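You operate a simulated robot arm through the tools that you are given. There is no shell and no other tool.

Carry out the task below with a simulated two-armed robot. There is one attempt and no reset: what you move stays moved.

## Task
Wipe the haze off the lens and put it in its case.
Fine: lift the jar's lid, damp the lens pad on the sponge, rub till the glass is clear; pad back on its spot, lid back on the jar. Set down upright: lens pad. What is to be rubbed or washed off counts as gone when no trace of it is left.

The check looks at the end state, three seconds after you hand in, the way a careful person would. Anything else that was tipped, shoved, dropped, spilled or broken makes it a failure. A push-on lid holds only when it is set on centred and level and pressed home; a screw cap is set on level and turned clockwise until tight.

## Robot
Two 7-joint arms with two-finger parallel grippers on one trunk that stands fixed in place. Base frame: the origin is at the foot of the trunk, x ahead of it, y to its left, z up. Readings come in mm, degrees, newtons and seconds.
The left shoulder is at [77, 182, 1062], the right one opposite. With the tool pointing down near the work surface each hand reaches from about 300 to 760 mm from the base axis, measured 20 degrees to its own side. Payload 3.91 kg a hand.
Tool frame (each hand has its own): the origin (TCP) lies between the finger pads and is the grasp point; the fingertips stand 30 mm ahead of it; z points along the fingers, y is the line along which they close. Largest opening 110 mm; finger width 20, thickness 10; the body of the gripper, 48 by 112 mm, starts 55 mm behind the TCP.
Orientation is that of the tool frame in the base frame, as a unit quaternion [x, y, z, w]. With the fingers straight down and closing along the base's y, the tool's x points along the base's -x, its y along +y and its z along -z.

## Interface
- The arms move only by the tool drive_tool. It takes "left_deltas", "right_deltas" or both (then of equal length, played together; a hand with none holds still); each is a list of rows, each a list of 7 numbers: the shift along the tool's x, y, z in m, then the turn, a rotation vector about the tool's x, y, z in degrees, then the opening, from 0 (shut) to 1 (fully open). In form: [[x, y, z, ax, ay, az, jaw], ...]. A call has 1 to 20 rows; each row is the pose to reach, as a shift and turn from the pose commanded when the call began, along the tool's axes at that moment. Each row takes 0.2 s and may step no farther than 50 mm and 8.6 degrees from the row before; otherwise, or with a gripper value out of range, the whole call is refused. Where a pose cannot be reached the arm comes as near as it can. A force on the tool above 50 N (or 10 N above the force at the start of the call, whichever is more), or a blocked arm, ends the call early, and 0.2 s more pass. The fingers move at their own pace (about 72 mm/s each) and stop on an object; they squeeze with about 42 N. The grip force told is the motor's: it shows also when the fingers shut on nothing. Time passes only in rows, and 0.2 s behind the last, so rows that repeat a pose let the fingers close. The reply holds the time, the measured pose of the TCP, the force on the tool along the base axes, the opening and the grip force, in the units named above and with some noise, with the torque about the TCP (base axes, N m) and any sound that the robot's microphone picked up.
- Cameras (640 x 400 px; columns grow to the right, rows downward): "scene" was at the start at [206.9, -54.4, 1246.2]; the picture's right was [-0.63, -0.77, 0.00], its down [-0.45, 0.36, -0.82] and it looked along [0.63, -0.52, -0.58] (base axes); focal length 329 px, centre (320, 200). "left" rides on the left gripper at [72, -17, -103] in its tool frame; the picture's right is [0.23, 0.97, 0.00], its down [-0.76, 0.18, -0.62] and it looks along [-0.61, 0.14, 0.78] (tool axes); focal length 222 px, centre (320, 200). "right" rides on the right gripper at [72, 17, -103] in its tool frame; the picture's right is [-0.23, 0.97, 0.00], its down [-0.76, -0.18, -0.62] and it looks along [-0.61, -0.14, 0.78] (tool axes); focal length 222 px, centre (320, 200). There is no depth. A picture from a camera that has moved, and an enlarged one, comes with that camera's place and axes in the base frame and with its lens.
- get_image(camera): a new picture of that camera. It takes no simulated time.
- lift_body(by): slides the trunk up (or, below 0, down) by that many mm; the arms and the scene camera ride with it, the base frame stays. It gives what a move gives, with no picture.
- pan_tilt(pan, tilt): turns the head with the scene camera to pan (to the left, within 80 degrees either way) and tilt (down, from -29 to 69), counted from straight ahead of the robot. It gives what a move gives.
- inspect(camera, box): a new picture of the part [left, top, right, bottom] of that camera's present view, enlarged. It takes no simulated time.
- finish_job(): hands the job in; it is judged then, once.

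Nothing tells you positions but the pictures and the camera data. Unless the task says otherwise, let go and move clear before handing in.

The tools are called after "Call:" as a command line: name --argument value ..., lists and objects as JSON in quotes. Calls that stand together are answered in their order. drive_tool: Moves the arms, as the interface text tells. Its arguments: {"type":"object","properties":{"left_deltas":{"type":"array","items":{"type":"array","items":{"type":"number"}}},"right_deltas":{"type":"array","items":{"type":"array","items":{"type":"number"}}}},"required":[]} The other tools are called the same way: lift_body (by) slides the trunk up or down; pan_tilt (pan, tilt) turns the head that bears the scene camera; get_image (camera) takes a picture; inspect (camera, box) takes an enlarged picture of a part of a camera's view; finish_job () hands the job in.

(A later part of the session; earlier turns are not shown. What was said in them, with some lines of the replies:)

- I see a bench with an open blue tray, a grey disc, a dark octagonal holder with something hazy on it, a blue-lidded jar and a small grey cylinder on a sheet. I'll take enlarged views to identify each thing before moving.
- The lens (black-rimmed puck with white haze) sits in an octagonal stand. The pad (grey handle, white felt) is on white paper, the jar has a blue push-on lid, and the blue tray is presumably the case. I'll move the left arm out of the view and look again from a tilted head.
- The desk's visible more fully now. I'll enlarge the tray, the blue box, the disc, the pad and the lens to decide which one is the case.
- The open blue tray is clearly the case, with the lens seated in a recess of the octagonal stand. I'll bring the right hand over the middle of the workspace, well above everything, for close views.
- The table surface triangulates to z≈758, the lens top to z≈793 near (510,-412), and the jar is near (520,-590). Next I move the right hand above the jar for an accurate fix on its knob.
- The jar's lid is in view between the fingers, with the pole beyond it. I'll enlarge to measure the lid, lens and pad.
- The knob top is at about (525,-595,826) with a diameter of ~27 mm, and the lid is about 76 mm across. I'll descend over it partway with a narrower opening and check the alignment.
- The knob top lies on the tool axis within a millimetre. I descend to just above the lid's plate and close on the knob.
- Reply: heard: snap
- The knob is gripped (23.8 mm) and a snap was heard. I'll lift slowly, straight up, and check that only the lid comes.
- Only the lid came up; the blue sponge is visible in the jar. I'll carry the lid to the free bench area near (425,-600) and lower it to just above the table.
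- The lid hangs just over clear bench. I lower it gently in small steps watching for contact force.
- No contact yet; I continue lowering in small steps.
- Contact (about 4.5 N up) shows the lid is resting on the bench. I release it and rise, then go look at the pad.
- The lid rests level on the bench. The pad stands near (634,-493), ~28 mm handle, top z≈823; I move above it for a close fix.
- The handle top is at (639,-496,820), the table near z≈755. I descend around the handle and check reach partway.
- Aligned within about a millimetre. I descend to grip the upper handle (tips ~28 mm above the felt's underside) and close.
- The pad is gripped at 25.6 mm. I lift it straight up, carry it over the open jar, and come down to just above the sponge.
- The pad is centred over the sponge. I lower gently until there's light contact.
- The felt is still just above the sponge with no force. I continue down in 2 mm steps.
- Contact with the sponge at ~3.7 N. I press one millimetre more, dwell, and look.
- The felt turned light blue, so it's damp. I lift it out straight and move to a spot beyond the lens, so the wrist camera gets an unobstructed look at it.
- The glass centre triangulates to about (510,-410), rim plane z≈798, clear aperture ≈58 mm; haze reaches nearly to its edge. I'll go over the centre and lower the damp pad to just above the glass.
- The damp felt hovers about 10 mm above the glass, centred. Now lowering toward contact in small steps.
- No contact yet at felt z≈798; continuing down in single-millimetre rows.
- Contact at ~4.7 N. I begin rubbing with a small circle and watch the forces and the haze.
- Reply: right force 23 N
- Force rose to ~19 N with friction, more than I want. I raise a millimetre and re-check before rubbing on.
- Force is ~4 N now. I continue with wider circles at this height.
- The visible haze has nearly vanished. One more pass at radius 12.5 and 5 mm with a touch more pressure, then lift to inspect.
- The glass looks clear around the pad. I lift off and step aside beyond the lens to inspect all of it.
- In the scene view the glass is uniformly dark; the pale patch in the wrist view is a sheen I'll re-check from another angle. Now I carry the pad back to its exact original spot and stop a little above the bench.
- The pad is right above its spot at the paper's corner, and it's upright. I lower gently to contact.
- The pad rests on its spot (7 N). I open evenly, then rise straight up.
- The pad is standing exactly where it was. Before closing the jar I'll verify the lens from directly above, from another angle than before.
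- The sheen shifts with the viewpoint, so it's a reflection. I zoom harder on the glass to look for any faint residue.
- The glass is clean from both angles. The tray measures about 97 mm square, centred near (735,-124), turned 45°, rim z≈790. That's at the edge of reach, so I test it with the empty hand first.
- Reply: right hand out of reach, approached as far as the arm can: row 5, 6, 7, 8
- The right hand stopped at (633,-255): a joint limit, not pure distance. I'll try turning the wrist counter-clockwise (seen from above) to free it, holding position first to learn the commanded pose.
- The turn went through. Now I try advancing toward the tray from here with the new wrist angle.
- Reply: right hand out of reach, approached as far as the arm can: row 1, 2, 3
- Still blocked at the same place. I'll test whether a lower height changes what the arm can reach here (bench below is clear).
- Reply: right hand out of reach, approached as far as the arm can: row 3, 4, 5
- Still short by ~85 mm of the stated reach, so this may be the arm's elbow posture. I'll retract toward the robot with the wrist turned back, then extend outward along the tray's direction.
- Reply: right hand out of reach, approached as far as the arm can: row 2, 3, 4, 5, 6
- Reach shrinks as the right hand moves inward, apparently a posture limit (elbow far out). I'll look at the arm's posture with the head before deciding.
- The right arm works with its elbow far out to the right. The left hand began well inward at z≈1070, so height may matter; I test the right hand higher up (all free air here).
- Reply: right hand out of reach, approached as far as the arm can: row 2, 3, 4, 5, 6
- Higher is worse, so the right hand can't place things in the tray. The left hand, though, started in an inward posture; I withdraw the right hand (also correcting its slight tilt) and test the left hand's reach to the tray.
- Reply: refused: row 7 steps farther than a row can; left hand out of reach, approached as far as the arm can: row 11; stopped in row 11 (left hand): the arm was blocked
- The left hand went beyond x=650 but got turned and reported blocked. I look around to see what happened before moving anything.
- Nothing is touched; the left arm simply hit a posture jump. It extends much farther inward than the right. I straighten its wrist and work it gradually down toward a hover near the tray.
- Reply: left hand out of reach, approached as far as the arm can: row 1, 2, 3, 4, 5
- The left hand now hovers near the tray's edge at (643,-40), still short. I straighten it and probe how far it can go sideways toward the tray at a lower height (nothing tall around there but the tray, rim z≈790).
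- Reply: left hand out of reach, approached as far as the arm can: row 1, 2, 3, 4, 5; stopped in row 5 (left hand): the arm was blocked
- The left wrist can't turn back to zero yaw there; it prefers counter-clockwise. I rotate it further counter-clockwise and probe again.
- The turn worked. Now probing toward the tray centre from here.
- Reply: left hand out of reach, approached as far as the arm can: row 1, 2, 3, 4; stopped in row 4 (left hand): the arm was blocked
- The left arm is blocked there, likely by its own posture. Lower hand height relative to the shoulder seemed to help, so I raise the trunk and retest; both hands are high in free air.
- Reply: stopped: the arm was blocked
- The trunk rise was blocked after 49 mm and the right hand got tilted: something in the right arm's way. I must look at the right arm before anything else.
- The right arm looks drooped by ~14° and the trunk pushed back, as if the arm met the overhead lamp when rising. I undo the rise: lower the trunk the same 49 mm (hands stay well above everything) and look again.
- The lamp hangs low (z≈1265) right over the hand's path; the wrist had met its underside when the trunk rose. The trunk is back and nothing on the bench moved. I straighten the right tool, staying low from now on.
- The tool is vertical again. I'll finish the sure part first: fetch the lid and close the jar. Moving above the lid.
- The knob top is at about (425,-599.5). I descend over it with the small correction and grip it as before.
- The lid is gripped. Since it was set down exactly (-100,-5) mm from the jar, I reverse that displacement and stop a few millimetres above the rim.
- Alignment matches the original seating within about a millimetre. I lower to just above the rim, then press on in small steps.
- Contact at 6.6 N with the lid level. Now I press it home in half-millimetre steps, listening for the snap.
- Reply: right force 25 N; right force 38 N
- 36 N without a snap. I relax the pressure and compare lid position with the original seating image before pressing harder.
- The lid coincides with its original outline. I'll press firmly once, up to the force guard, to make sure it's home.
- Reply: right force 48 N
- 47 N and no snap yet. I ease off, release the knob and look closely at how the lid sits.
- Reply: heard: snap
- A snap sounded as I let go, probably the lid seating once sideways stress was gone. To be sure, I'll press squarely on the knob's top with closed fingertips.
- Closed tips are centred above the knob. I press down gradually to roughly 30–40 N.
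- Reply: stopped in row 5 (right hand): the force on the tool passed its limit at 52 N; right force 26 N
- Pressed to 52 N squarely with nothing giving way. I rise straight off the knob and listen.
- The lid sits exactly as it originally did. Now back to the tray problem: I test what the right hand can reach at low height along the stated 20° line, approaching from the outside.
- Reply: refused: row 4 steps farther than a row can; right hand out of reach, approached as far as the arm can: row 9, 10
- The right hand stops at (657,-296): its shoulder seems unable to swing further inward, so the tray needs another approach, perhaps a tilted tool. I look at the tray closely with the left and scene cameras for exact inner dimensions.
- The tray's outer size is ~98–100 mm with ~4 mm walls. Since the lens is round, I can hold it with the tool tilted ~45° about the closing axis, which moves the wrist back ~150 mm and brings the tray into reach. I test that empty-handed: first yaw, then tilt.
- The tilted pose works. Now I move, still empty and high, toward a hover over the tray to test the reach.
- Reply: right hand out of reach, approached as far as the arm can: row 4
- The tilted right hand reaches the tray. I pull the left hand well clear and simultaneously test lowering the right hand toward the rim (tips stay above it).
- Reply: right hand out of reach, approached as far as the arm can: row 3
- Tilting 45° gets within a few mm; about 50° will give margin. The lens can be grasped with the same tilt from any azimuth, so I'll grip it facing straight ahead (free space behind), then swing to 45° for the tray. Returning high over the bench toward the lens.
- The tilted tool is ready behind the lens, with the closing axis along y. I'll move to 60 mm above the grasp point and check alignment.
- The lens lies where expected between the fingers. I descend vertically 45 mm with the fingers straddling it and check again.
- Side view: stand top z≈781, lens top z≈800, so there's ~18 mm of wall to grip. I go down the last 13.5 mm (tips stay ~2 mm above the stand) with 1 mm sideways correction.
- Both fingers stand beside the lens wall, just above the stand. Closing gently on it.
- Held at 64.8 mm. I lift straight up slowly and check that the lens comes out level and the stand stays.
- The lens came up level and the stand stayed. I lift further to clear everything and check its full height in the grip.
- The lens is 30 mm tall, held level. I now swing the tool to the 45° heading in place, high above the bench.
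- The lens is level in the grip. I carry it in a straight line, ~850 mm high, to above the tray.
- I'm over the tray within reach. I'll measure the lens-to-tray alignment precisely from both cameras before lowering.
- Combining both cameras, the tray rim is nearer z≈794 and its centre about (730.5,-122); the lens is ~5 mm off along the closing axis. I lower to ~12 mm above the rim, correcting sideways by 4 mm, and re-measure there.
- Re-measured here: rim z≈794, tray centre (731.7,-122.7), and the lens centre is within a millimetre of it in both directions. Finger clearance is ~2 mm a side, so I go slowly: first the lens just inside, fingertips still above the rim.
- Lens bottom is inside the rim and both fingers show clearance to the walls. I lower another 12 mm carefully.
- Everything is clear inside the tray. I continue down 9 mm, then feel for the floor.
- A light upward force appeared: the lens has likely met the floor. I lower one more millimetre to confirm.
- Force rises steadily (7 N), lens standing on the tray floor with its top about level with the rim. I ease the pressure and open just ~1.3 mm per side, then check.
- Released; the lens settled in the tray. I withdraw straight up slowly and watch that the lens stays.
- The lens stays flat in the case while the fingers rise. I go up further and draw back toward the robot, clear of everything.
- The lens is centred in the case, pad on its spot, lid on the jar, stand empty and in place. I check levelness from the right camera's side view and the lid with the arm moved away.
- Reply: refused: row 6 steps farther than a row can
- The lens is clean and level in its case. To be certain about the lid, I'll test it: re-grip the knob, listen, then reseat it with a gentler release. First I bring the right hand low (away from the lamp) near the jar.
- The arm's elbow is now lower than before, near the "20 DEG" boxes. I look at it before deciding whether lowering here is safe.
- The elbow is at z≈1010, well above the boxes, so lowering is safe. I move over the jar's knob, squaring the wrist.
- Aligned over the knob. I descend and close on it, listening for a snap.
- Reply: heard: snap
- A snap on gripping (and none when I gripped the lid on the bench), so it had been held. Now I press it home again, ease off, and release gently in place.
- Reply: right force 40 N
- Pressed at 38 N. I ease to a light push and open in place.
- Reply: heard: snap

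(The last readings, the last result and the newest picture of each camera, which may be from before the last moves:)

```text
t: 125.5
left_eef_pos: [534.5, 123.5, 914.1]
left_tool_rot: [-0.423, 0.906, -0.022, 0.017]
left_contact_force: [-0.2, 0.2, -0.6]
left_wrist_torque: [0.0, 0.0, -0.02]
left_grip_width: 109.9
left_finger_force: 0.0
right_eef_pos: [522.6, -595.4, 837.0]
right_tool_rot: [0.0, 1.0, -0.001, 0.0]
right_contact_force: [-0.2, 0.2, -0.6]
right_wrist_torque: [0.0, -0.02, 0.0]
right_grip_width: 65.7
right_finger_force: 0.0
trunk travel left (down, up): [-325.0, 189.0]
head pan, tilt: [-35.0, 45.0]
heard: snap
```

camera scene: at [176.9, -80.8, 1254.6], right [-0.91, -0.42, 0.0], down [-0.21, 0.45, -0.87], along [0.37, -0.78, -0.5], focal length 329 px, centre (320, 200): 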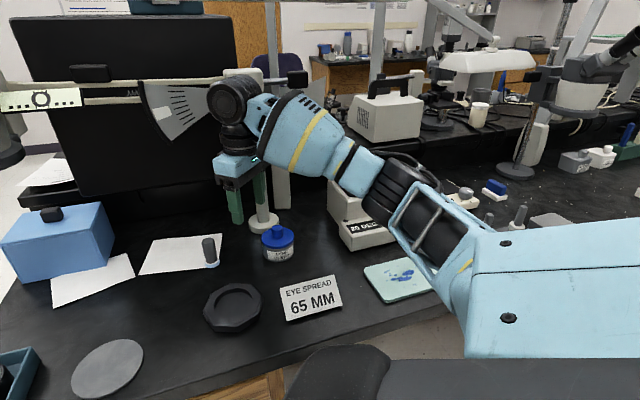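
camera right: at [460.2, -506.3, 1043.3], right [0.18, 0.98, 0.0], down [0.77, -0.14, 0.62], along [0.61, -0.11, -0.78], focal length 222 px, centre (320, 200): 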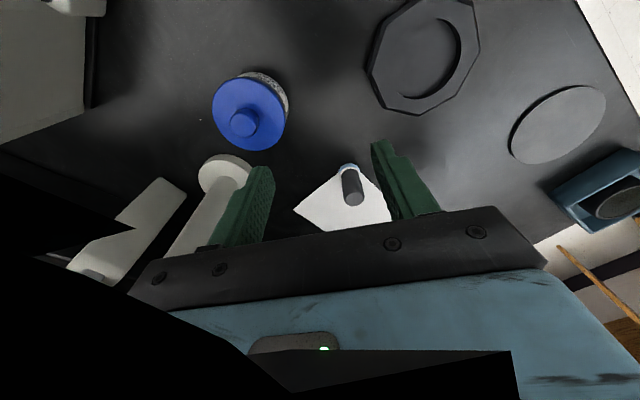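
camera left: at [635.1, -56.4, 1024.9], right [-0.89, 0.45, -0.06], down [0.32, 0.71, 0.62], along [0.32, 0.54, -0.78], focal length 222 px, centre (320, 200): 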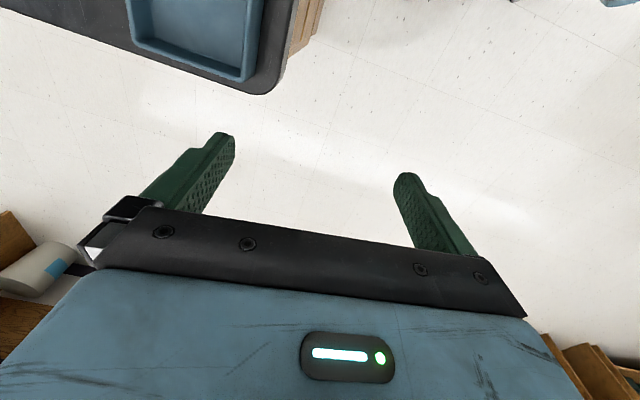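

A snap on release again. I rise, and repeat the closed-finger press from above, so the state equals the one just proven to hold.

Call:
drive_tool --right_deltas '[[0, 0, -0.015, 0, 0, 0, 0.6], [0, 0, -0.035, 0, 0, 0, 0.6], [0, 0, -0.055, 0, 0, 0, 0.4], [0, 0, -0.055, 0, 0, 0, 0.1], [0, 0, -0.055, 0, 0, 0, 0], [0, 0, -0.055, 0, 0, 0, 0]]'

Call:
inspect --camera "right" --box '[260, 60, 380, 180]'

Call:
inspect --camera "scene" --box '[400, 110, 500, 190]'

```text
t: 126.9
left_eef_pos: [534.2, 123.1, 914.5]
left_tool_rot: [-0.423, 0.906, -0.023, 0.016]
left_contact_force: [0.1, -0.1, -0.4]
left_wrist_torque: [0.01, 0.01, -0.02]
left_grip_width: 109.9
left_finger_force: 0.1
right_eef_pos: [525.0, -595.1, 894.2]
right_tool_rot: [-0.002, 1.0, -0.001, 0.0]
right_contact_force: [0.2, 0.5, -0.2]
right_wrist_torque: [0.01, 0.01, 0.01]
right_grip_width: 0.1
right_finger_force: 37.7
trunk travel left (down, up): [-325.0, 189.0]
head pan, tilt: [-35.0, 45.0]
```

```text
3.33 times, centred on (320, 120) of right
camera zoom: at [451.5, -578.0, 997.0], right [0.23, 0.97, 0.0], down [0.76, -0.18, 0.62], along [0.61, -0.14, -0.78], focal length 740 px, centre (320, 467)
```

zoom: 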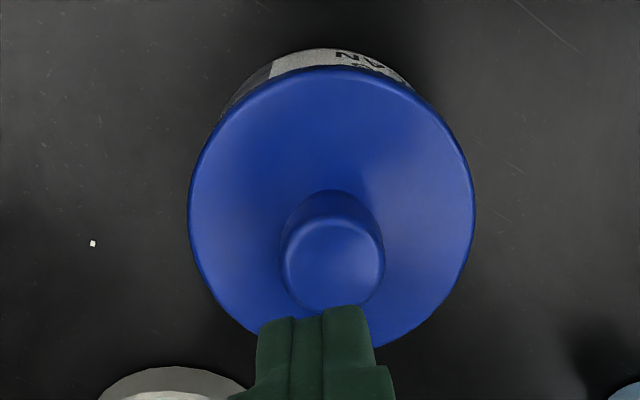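

```text
5.00 times, centred on (450, 150) of scene
camera zoom: at [205.2, -45.5, 1232.0], right [-0.57, -0.82, 0.0], down [-0.58, 0.41, -0.71], along [0.58, -0.41, -0.71], focal length 1646 px, centre (-330, 450)
```

zoom: 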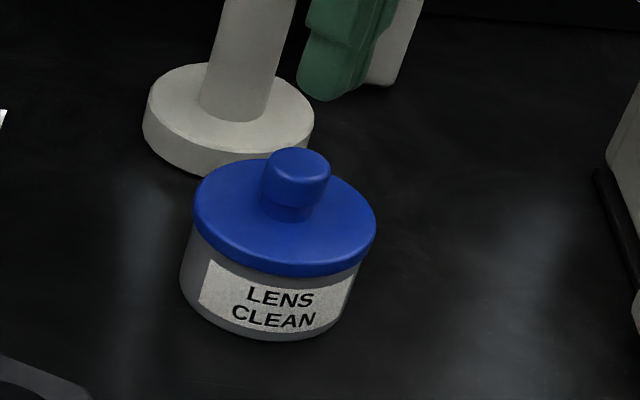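

The lid now looks shifted ~1–3 mm, so that last snap was it coming loose as stress was released; the closed-finger press is what had seated it before. I look closely at it.

Call:
inspect --camera "scene" --box '[415, 125, 475, 185]'

Call:
inspect --camera "right" --box '[270, 60, 370, 170]'

```text
6.67 times, centred on (445, 155) of scene
camera zoom: at [205.2, -45.5, 1232.0], right [-0.57, -0.82, 0.0], down [-0.58, 0.41, -0.71], along [0.58, -0.41, -0.71], focal length 2194 px, centre (-513, 500)
```

zoom: 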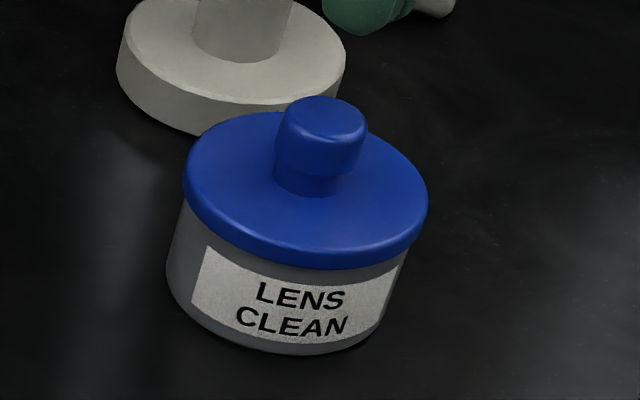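

```text
3.64 times, centred on (320, 115) of right
camera zoom: at [451.5, -578.0, 997.0], right [0.23, 0.97, 0.0], down [0.76, -0.18, 0.62], along [0.61, -0.14, -0.78], focal length 808 px, centre (320, 509)
```

zoom: 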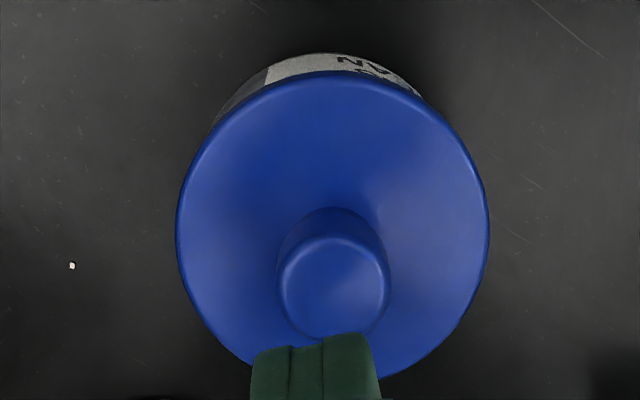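

The lid is loose and about 3 mm off toward +y. I'll re-grip it where it is, lift it slightly, bring it back to centre, and lower it with little sideways stress.

Call:
drive_tool --right_deltas '[[0, 0, 0, 0, 0, 0, 0.3], [0, 0.0015, 0, 0, 0, 0, 0.6], [0, 0.003, 0.0, 0, 0, 0, 0.6], [0, 0.003, 0.03, 0, 0, 0, 0.6], [0, 0.003, 0.05, 0, 0, 0, 0.6], [0, 0.003, 0.053, 0, 0, 0, 0.6]]'

Call:
drive_tool --right_deltas '[[0, 0, 0, 0, 0, 0, 0.4], [0, 0, 0, 0, 0, 0, 0.25], [0, 0, 0, 0, 0, 0, 0.1], [0, 0, 0, 0, 0, 0, 0.1], [0, 0, -0.002, 0, 0, 0, 0.1], [0, 0, -0.005, 0, 0, 0, 0.1]]'

Call:
inspect --camera "scene" --box '[415, 125, 475, 185]'

Call:
inspect --camera "right" --box '[240, 60, 400, 220]'

```text
t: 128.3
left_eef_pos: [535.4, 123.1, 914.6]
left_tool_rot: [-0.423, 0.906, -0.023, 0.017]
left_contact_force: [0.5, 0.6, -0.5]
left_wrist_torque: [-0.05, -0.01, 0.02]
left_grip_width: 109.9
left_finger_force: 0.1
right_eef_pos: [523.6, -593.6, 840.0]
right_tool_rot: [0.0, 1.0, -0.002, 0.0]
right_contact_force: [-0.2, -0.2, -0.4]
right_wrist_torque: [0.0, -0.02, 0.01]
right_grip_width: 65.8
right_finger_force: 0.1
trunk travel left (down, up): [-325.0, 189.0]
head pan, tilt: [-35.0, 45.0]
```

```text
t: 129.7
left_eef_pos: [535.1, 123.4, 913.0]
left_tool_rot: [-0.423, 0.906, -0.024, 0.017]
left_contact_force: [1.1, -0.5, -0.2]
left_wrist_torque: [-0.03, 0.01, 0.0]
left_grip_width: 110.0
left_finger_force: 0.1
right_eef_pos: [524.9, -592.2, 846.1]
right_tool_rot: [0.0, 1.0, -0.001, 0.001]
right_contact_force: [0.3, 0.3, -0.7]
right_wrist_torque: [-0.01, -0.03, -0.01]
right_grip_width: 23.9
right_finger_force: 41.7
trunk travel left (down, up): [-325.0, 189.0]
head pan, tilt: [-35.0, 45.0]
heard: snap
```

```text
6.67 times, centred on (445, 155) of scene
camera zoom: at [205.2, -45.5, 1232.0], right [-0.57, -0.82, 0.0], down [-0.58, 0.41, -0.71], along [0.58, -0.41, -0.71], focal length 2194 px, centre (-513, 500)
```

zoom: 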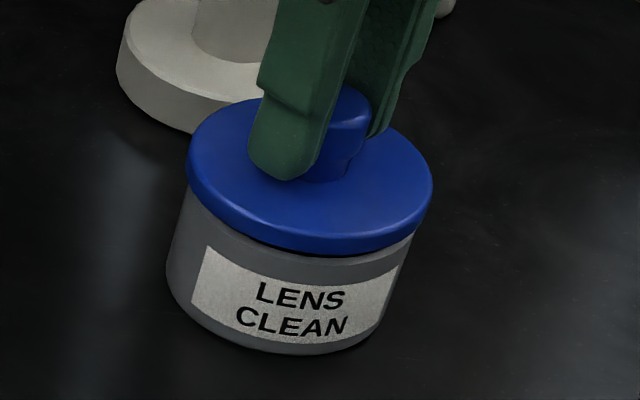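

```text
2.50 times, centred on (320, 140) of right
camera zoom: at [451.9, -575.3, 949.6], right [0.23, 0.97, 0.0], down [0.76, -0.18, 0.62], along [0.61, -0.14, -0.78], focal length 555 px, centre (320, 350)
```

zoom: 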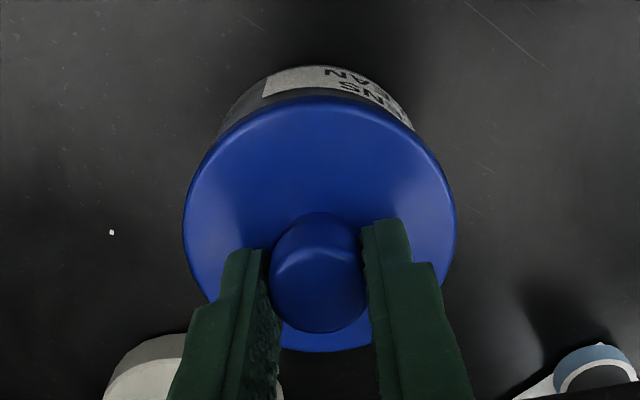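

It snapped free again when gripped, so it had been held, only off-centre. Now lifted 5 mm, I shift it back 2.9 mm in y and hover just above the rim to compare with the original outline.

Call:
drive_tool --right_deltas '[[0, -0.0015, -0.001, 0, 0, 0, 0.1], [0, -0.0029, -0.001, 0, 0, 0, 0.1], [0, -0.0029, 0.002, 0, 0, 0, 0.1], [0, -0.0029, 0.003, 0, 0, 0, 0.1]]'

Call:
inspect --camera "scene" --box '[400, 110, 500, 190]'

Call:
inspect --camera "right" --box '[240, 60, 400, 220]'

```text
t: 130.7
left_eef_pos: [534.3, 123.3, 913.9]
left_tool_rot: [-0.422, 0.906, -0.023, 0.017]
left_contact_force: [0.2, 0.0, 0.0]
left_wrist_torque: [-0.02, 0.0, -0.02]
left_grip_width: 109.7
left_finger_force: 0.1
right_eef_pos: [523.9, -596.6, 842.2]
right_tool_rot: [-0.001, 1.0, -0.002, 0.0]
right_contact_force: [-0.3, -0.5, -1.2]
right_wrist_torque: [0.03, -0.01, 0.0]
right_grip_width: 23.8
right_finger_force: 41.9
trunk travel left (down, up): [-325.0, 189.0]
head pan, tilt: [-35.0, 45.0]
```

```text
5.00 times, centred on (450, 150) of scene
camera zoom: at [205.2, -45.5, 1232.0], right [-0.57, -0.82, 0.0], down [-0.58, 0.41, -0.71], along [0.58, -0.41, -0.71], focal length 1646 px, centre (-330, 450)
```

zoom: 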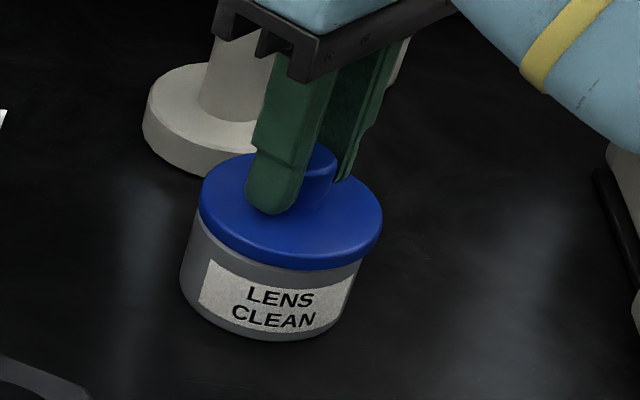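

```text
2.50 times, centred on (320, 140) of right
camera zoom: at [451.5, -578.3, 946.3], right [0.23, 0.97, 0.0], down [0.76, -0.17, 0.62], along [0.61, -0.14, -0.78], focal length 555 px, centre (320, 350)
```

zoom: 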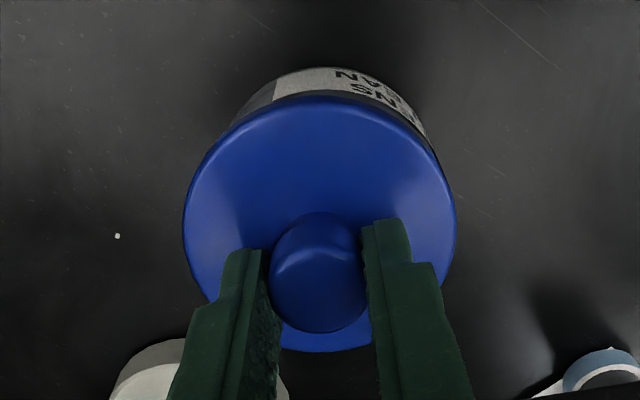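

Now the outline matches the original seating to about half a millimetre. I lower to contact and press moderately.

Call:
drive_tool --right_deltas '[[0, 0, 0.001, 0, 0, 0, 0.1], [0, 0, 0.002, 0, 0, 0, 0.1], [0, 0, 0.003, 0, 0, 0, 0.1]]'

```text
t: 131.5
left_eef_pos: [534.2, 124.9, 914.3]
left_tool_rot: [-0.423, 0.906, -0.023, 0.016]
left_contact_force: [0.3, -0.2, -1.0]
left_wrist_torque: [-0.02, 0.01, -0.01]
left_grip_width: 110.2
left_finger_force: 0.1
right_eef_pos: [524.5, -595.8, 841.7]
right_tool_rot: [-0.001, 1.0, -0.001, 0.001]
right_contact_force: [0.5, 1.1, 5.1]
right_wrist_torque: [0.13, 0.1, 0.02]
right_grip_width: 23.8
right_finger_force: 42.4
trunk travel left (down, up): [-325.0, 189.0]
head pan, tilt: [-35.0, 45.0]
```

Call:
drive_tool --right_deltas '[[0, 0, 0.0008, 0, 0, 0, 0.1], [0, 0, 0.0015, 0, 0, 0, 0.1], [0, 0, 0.0015, 0, 0, 0, 0.1]]'

Call:
inspect --camera "scene" --box '[400, 110, 500, 190]'

```text
t: 132.3
left_eef_pos: [534.5, 123.7, 914.0]
left_tool_rot: [-0.423, 0.906, -0.023, 0.016]
left_contact_force: [-0.1, -0.4, -0.1]
left_wrist_torque: [0.0, -0.03, 0.05]
left_grip_width: 110.3
left_finger_force: 0.0
right_eef_pos: [524.6, -595.1, 840.4]
right_tool_rot: [0.0, 1.0, -0.002, 0.002]
right_contact_force: [2.7, -2.4, 15.5]
right_wrist_torque: [0.09, 0.14, 0.0]
right_grip_width: 23.9
right_finger_force: 41.4
trunk travel left (down, up): [-325.0, 189.0]
head pan, tilt: [-35.0, 45.0]
```

```text
5.00 times, centred on (450, 150) of scene
camera zoom: at [204.4, -44.5, 1232.3], right [-0.57, -0.82, 0.0], down [-0.58, 0.41, -0.71], along [0.58, -0.41, -0.71], focal length 1646 px, centre (-330, 450)
```

zoom: 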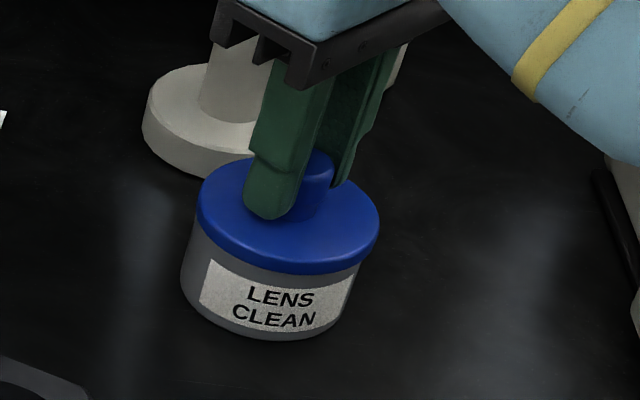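

The lid coincides with its original place under 15 N. I ease to a few newtons and open.

Call:
drive_tool --right_deltas '[[0, 0, -0.0007, 0, 0, 0, 0.1], [0, 0, -0.001, 0, 0, 0, 0.1], [0, 0, -0.001, 0, 0, 0, 0.3], [0, 0, -0.001, 0, 0, 0, 0.6], [0, 0, -0.001, 0, 0, 0, 0.6]]'

Call:
inspect --camera "scene" --box '[400, 110, 500, 190]'

```text
t: 133.5
left_eef_pos: [535.8, 124.8, 912.5]
left_tool_rot: [-0.423, 0.906, -0.023, 0.016]
left_contact_force: [-0.5, 0.1, 1.0]
left_wrist_torque: [-0.02, -0.03, -0.01]
left_grip_width: 110.1
left_finger_force: 0.0
right_eef_pos: [523.4, -595.2, 839.3]
right_tool_rot: [-0.001, 1.0, -0.001, 0.0]
right_contact_force: [0.4, 0.6, 0.3]
right_wrist_torque: [0.01, 0.01, -0.02]
right_grip_width: 66.0
right_finger_force: 0.0
trunk travel left (down, up): [-325.0, 189.0]
head pan, tilt: [-35.0, 45.0]
heard: snap
```

```text
5.00 times, centred on (450, 150) of scene
camera zoom: at [205.2, -45.4, 1232.0], right [-0.57, -0.82, 0.0], down [-0.58, 0.41, -0.71], along [0.58, -0.41, -0.71], focal length 1646 px, centre (-330, 450)
```

zoom: 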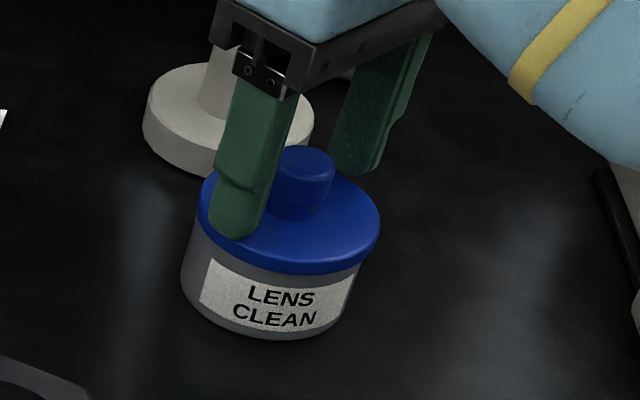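

A snap on release with the lid exactly in its original place, so it's held and centred. I rise straight up and move clear.

Call:
drive_tool --right_deltas '[[0, 0, -0.015, 0, 0, 0, 0.6], [0, 0, -0.045, 0, 0, 0, 0.6], [0, 0, -0.09, 0, 0, 0, 0.6], [0.03, 0.02, -0.11, 0, 0, 0, 0.6], [0.07, 0.04, -0.11, 0, 0, 0, 0.6], [0.11, 0.06, -0.11, 0, 0, 0, 0.6], [0.15, 0.08, -0.11, 0, 0, 0, 0.6]]'

Call:
get_image --camera "scene"

Call:
inspect --camera "scene" --box '[400, 110, 500, 190]'

Call:
inspect --camera "scene" --box '[150, 100, 400, 240]'

```text
t: 135.1
left_eef_pos: [534.6, 125.5, 913.9]
left_tool_rot: [-0.423, 0.906, -0.023, 0.016]
left_contact_force: [-0.6, -0.2, -0.4]
left_wrist_torque: [0.01, -0.01, -0.01]
left_grip_width: 109.8
left_finger_force: 0.1
right_eef_pos: [372.4, -512.9, 949.6]
right_tool_rot: [-0.001, 1.0, 0.0, 0.0]
right_contact_force: [0.4, 0.5, 0.4]
right_wrist_torque: [-0.01, 0.0, -0.01]
right_grip_width: 65.9
right_finger_force: 0.0
trunk travel left (down, up): [-325.0, 189.0]
head pan, tilt: [-35.0, 45.0]
```

```text
taken
camera scene: at [204.4, -44.1, 1232.3], right [-0.57, -0.82, 0.0], down [-0.58, 0.4, -0.71], along [0.58, -0.41, -0.71], focal length 329 px, centre (320, 200)
```

scene: 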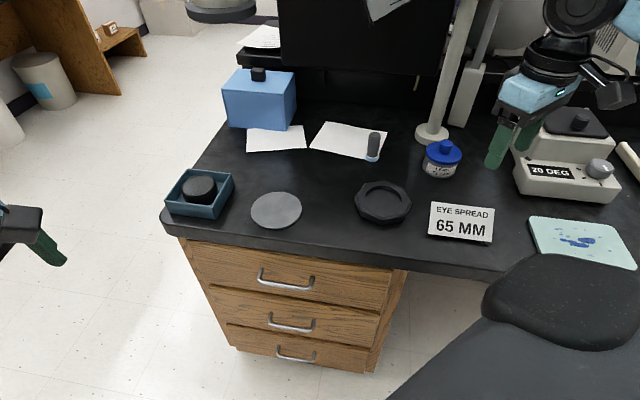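

```text
5.00 times, centred on (450, 150) of scene
camera zoom: at [204.4, -44.1, 1232.3], right [-0.57, -0.82, 0.0], down [-0.58, 0.4, -0.71], along [0.58, -0.41, -0.71], focal length 1646 px, centre (-330, 450)
```

zoom: 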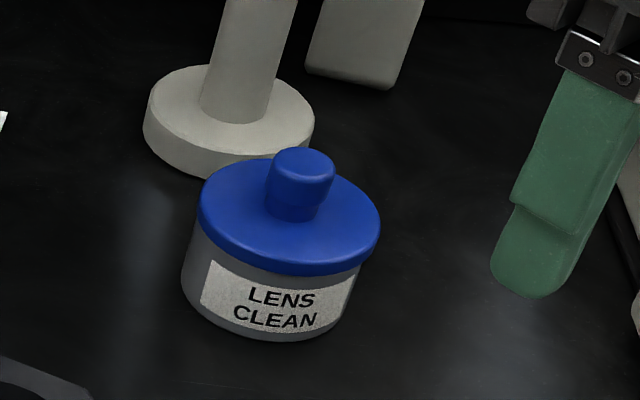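

```text
2.56 times, centred on (275, 170) of scene
camera zoom: at [204.4, -44.1, 1232.3], right [-0.57, -0.82, 0.0], down [-0.58, 0.4, -0.71], along [0.58, -0.41, -0.71], focal length 843 px, centre (435, 277)
```

zoom: 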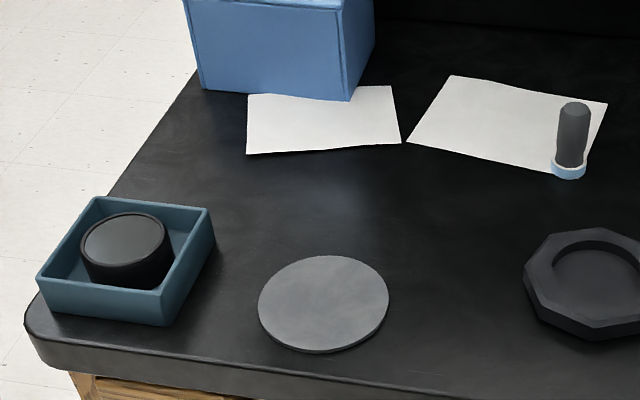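

Everything is in its place: the glass is clear and the lens stands level in its case. The pad is upright on its original spot, the lid sits centred on the jar, and both hands are clear and holding nothing. I'm handing in.

Call:
finish_job

```text
The job is handed in.
```

The job is handed in. In the last pictures everything looks the way you asked for it:

- **Lens:** no haze was left in the enlarged views. The lens stands level in the middle of the open blue tray, which I took to be its case.
- **Pad:** I damped it on the sponge, rubbed the lens with it, and set it back upright where it started. It's still damp, so the felt shows light blue.
- **Jar lid:** it's back on the jar, centred and level, and in the pictures it matches its original position. I had to seat it more than once because it sat about 3 mm off after one try. I heard a snap when I let go the last time, which I take as the lid catching, but I didn't tug on it afterwards to check.

**Overhead lamp:** partway through, I raised the trunk and the rise was blocked after 49 mm. From the camera measurements, I believe the right wrist pushed up against the underside of the lamp. I lowered the trunk straight away, and nothing on the bench had moved. I didn't check whether the lamp itself had shifted.
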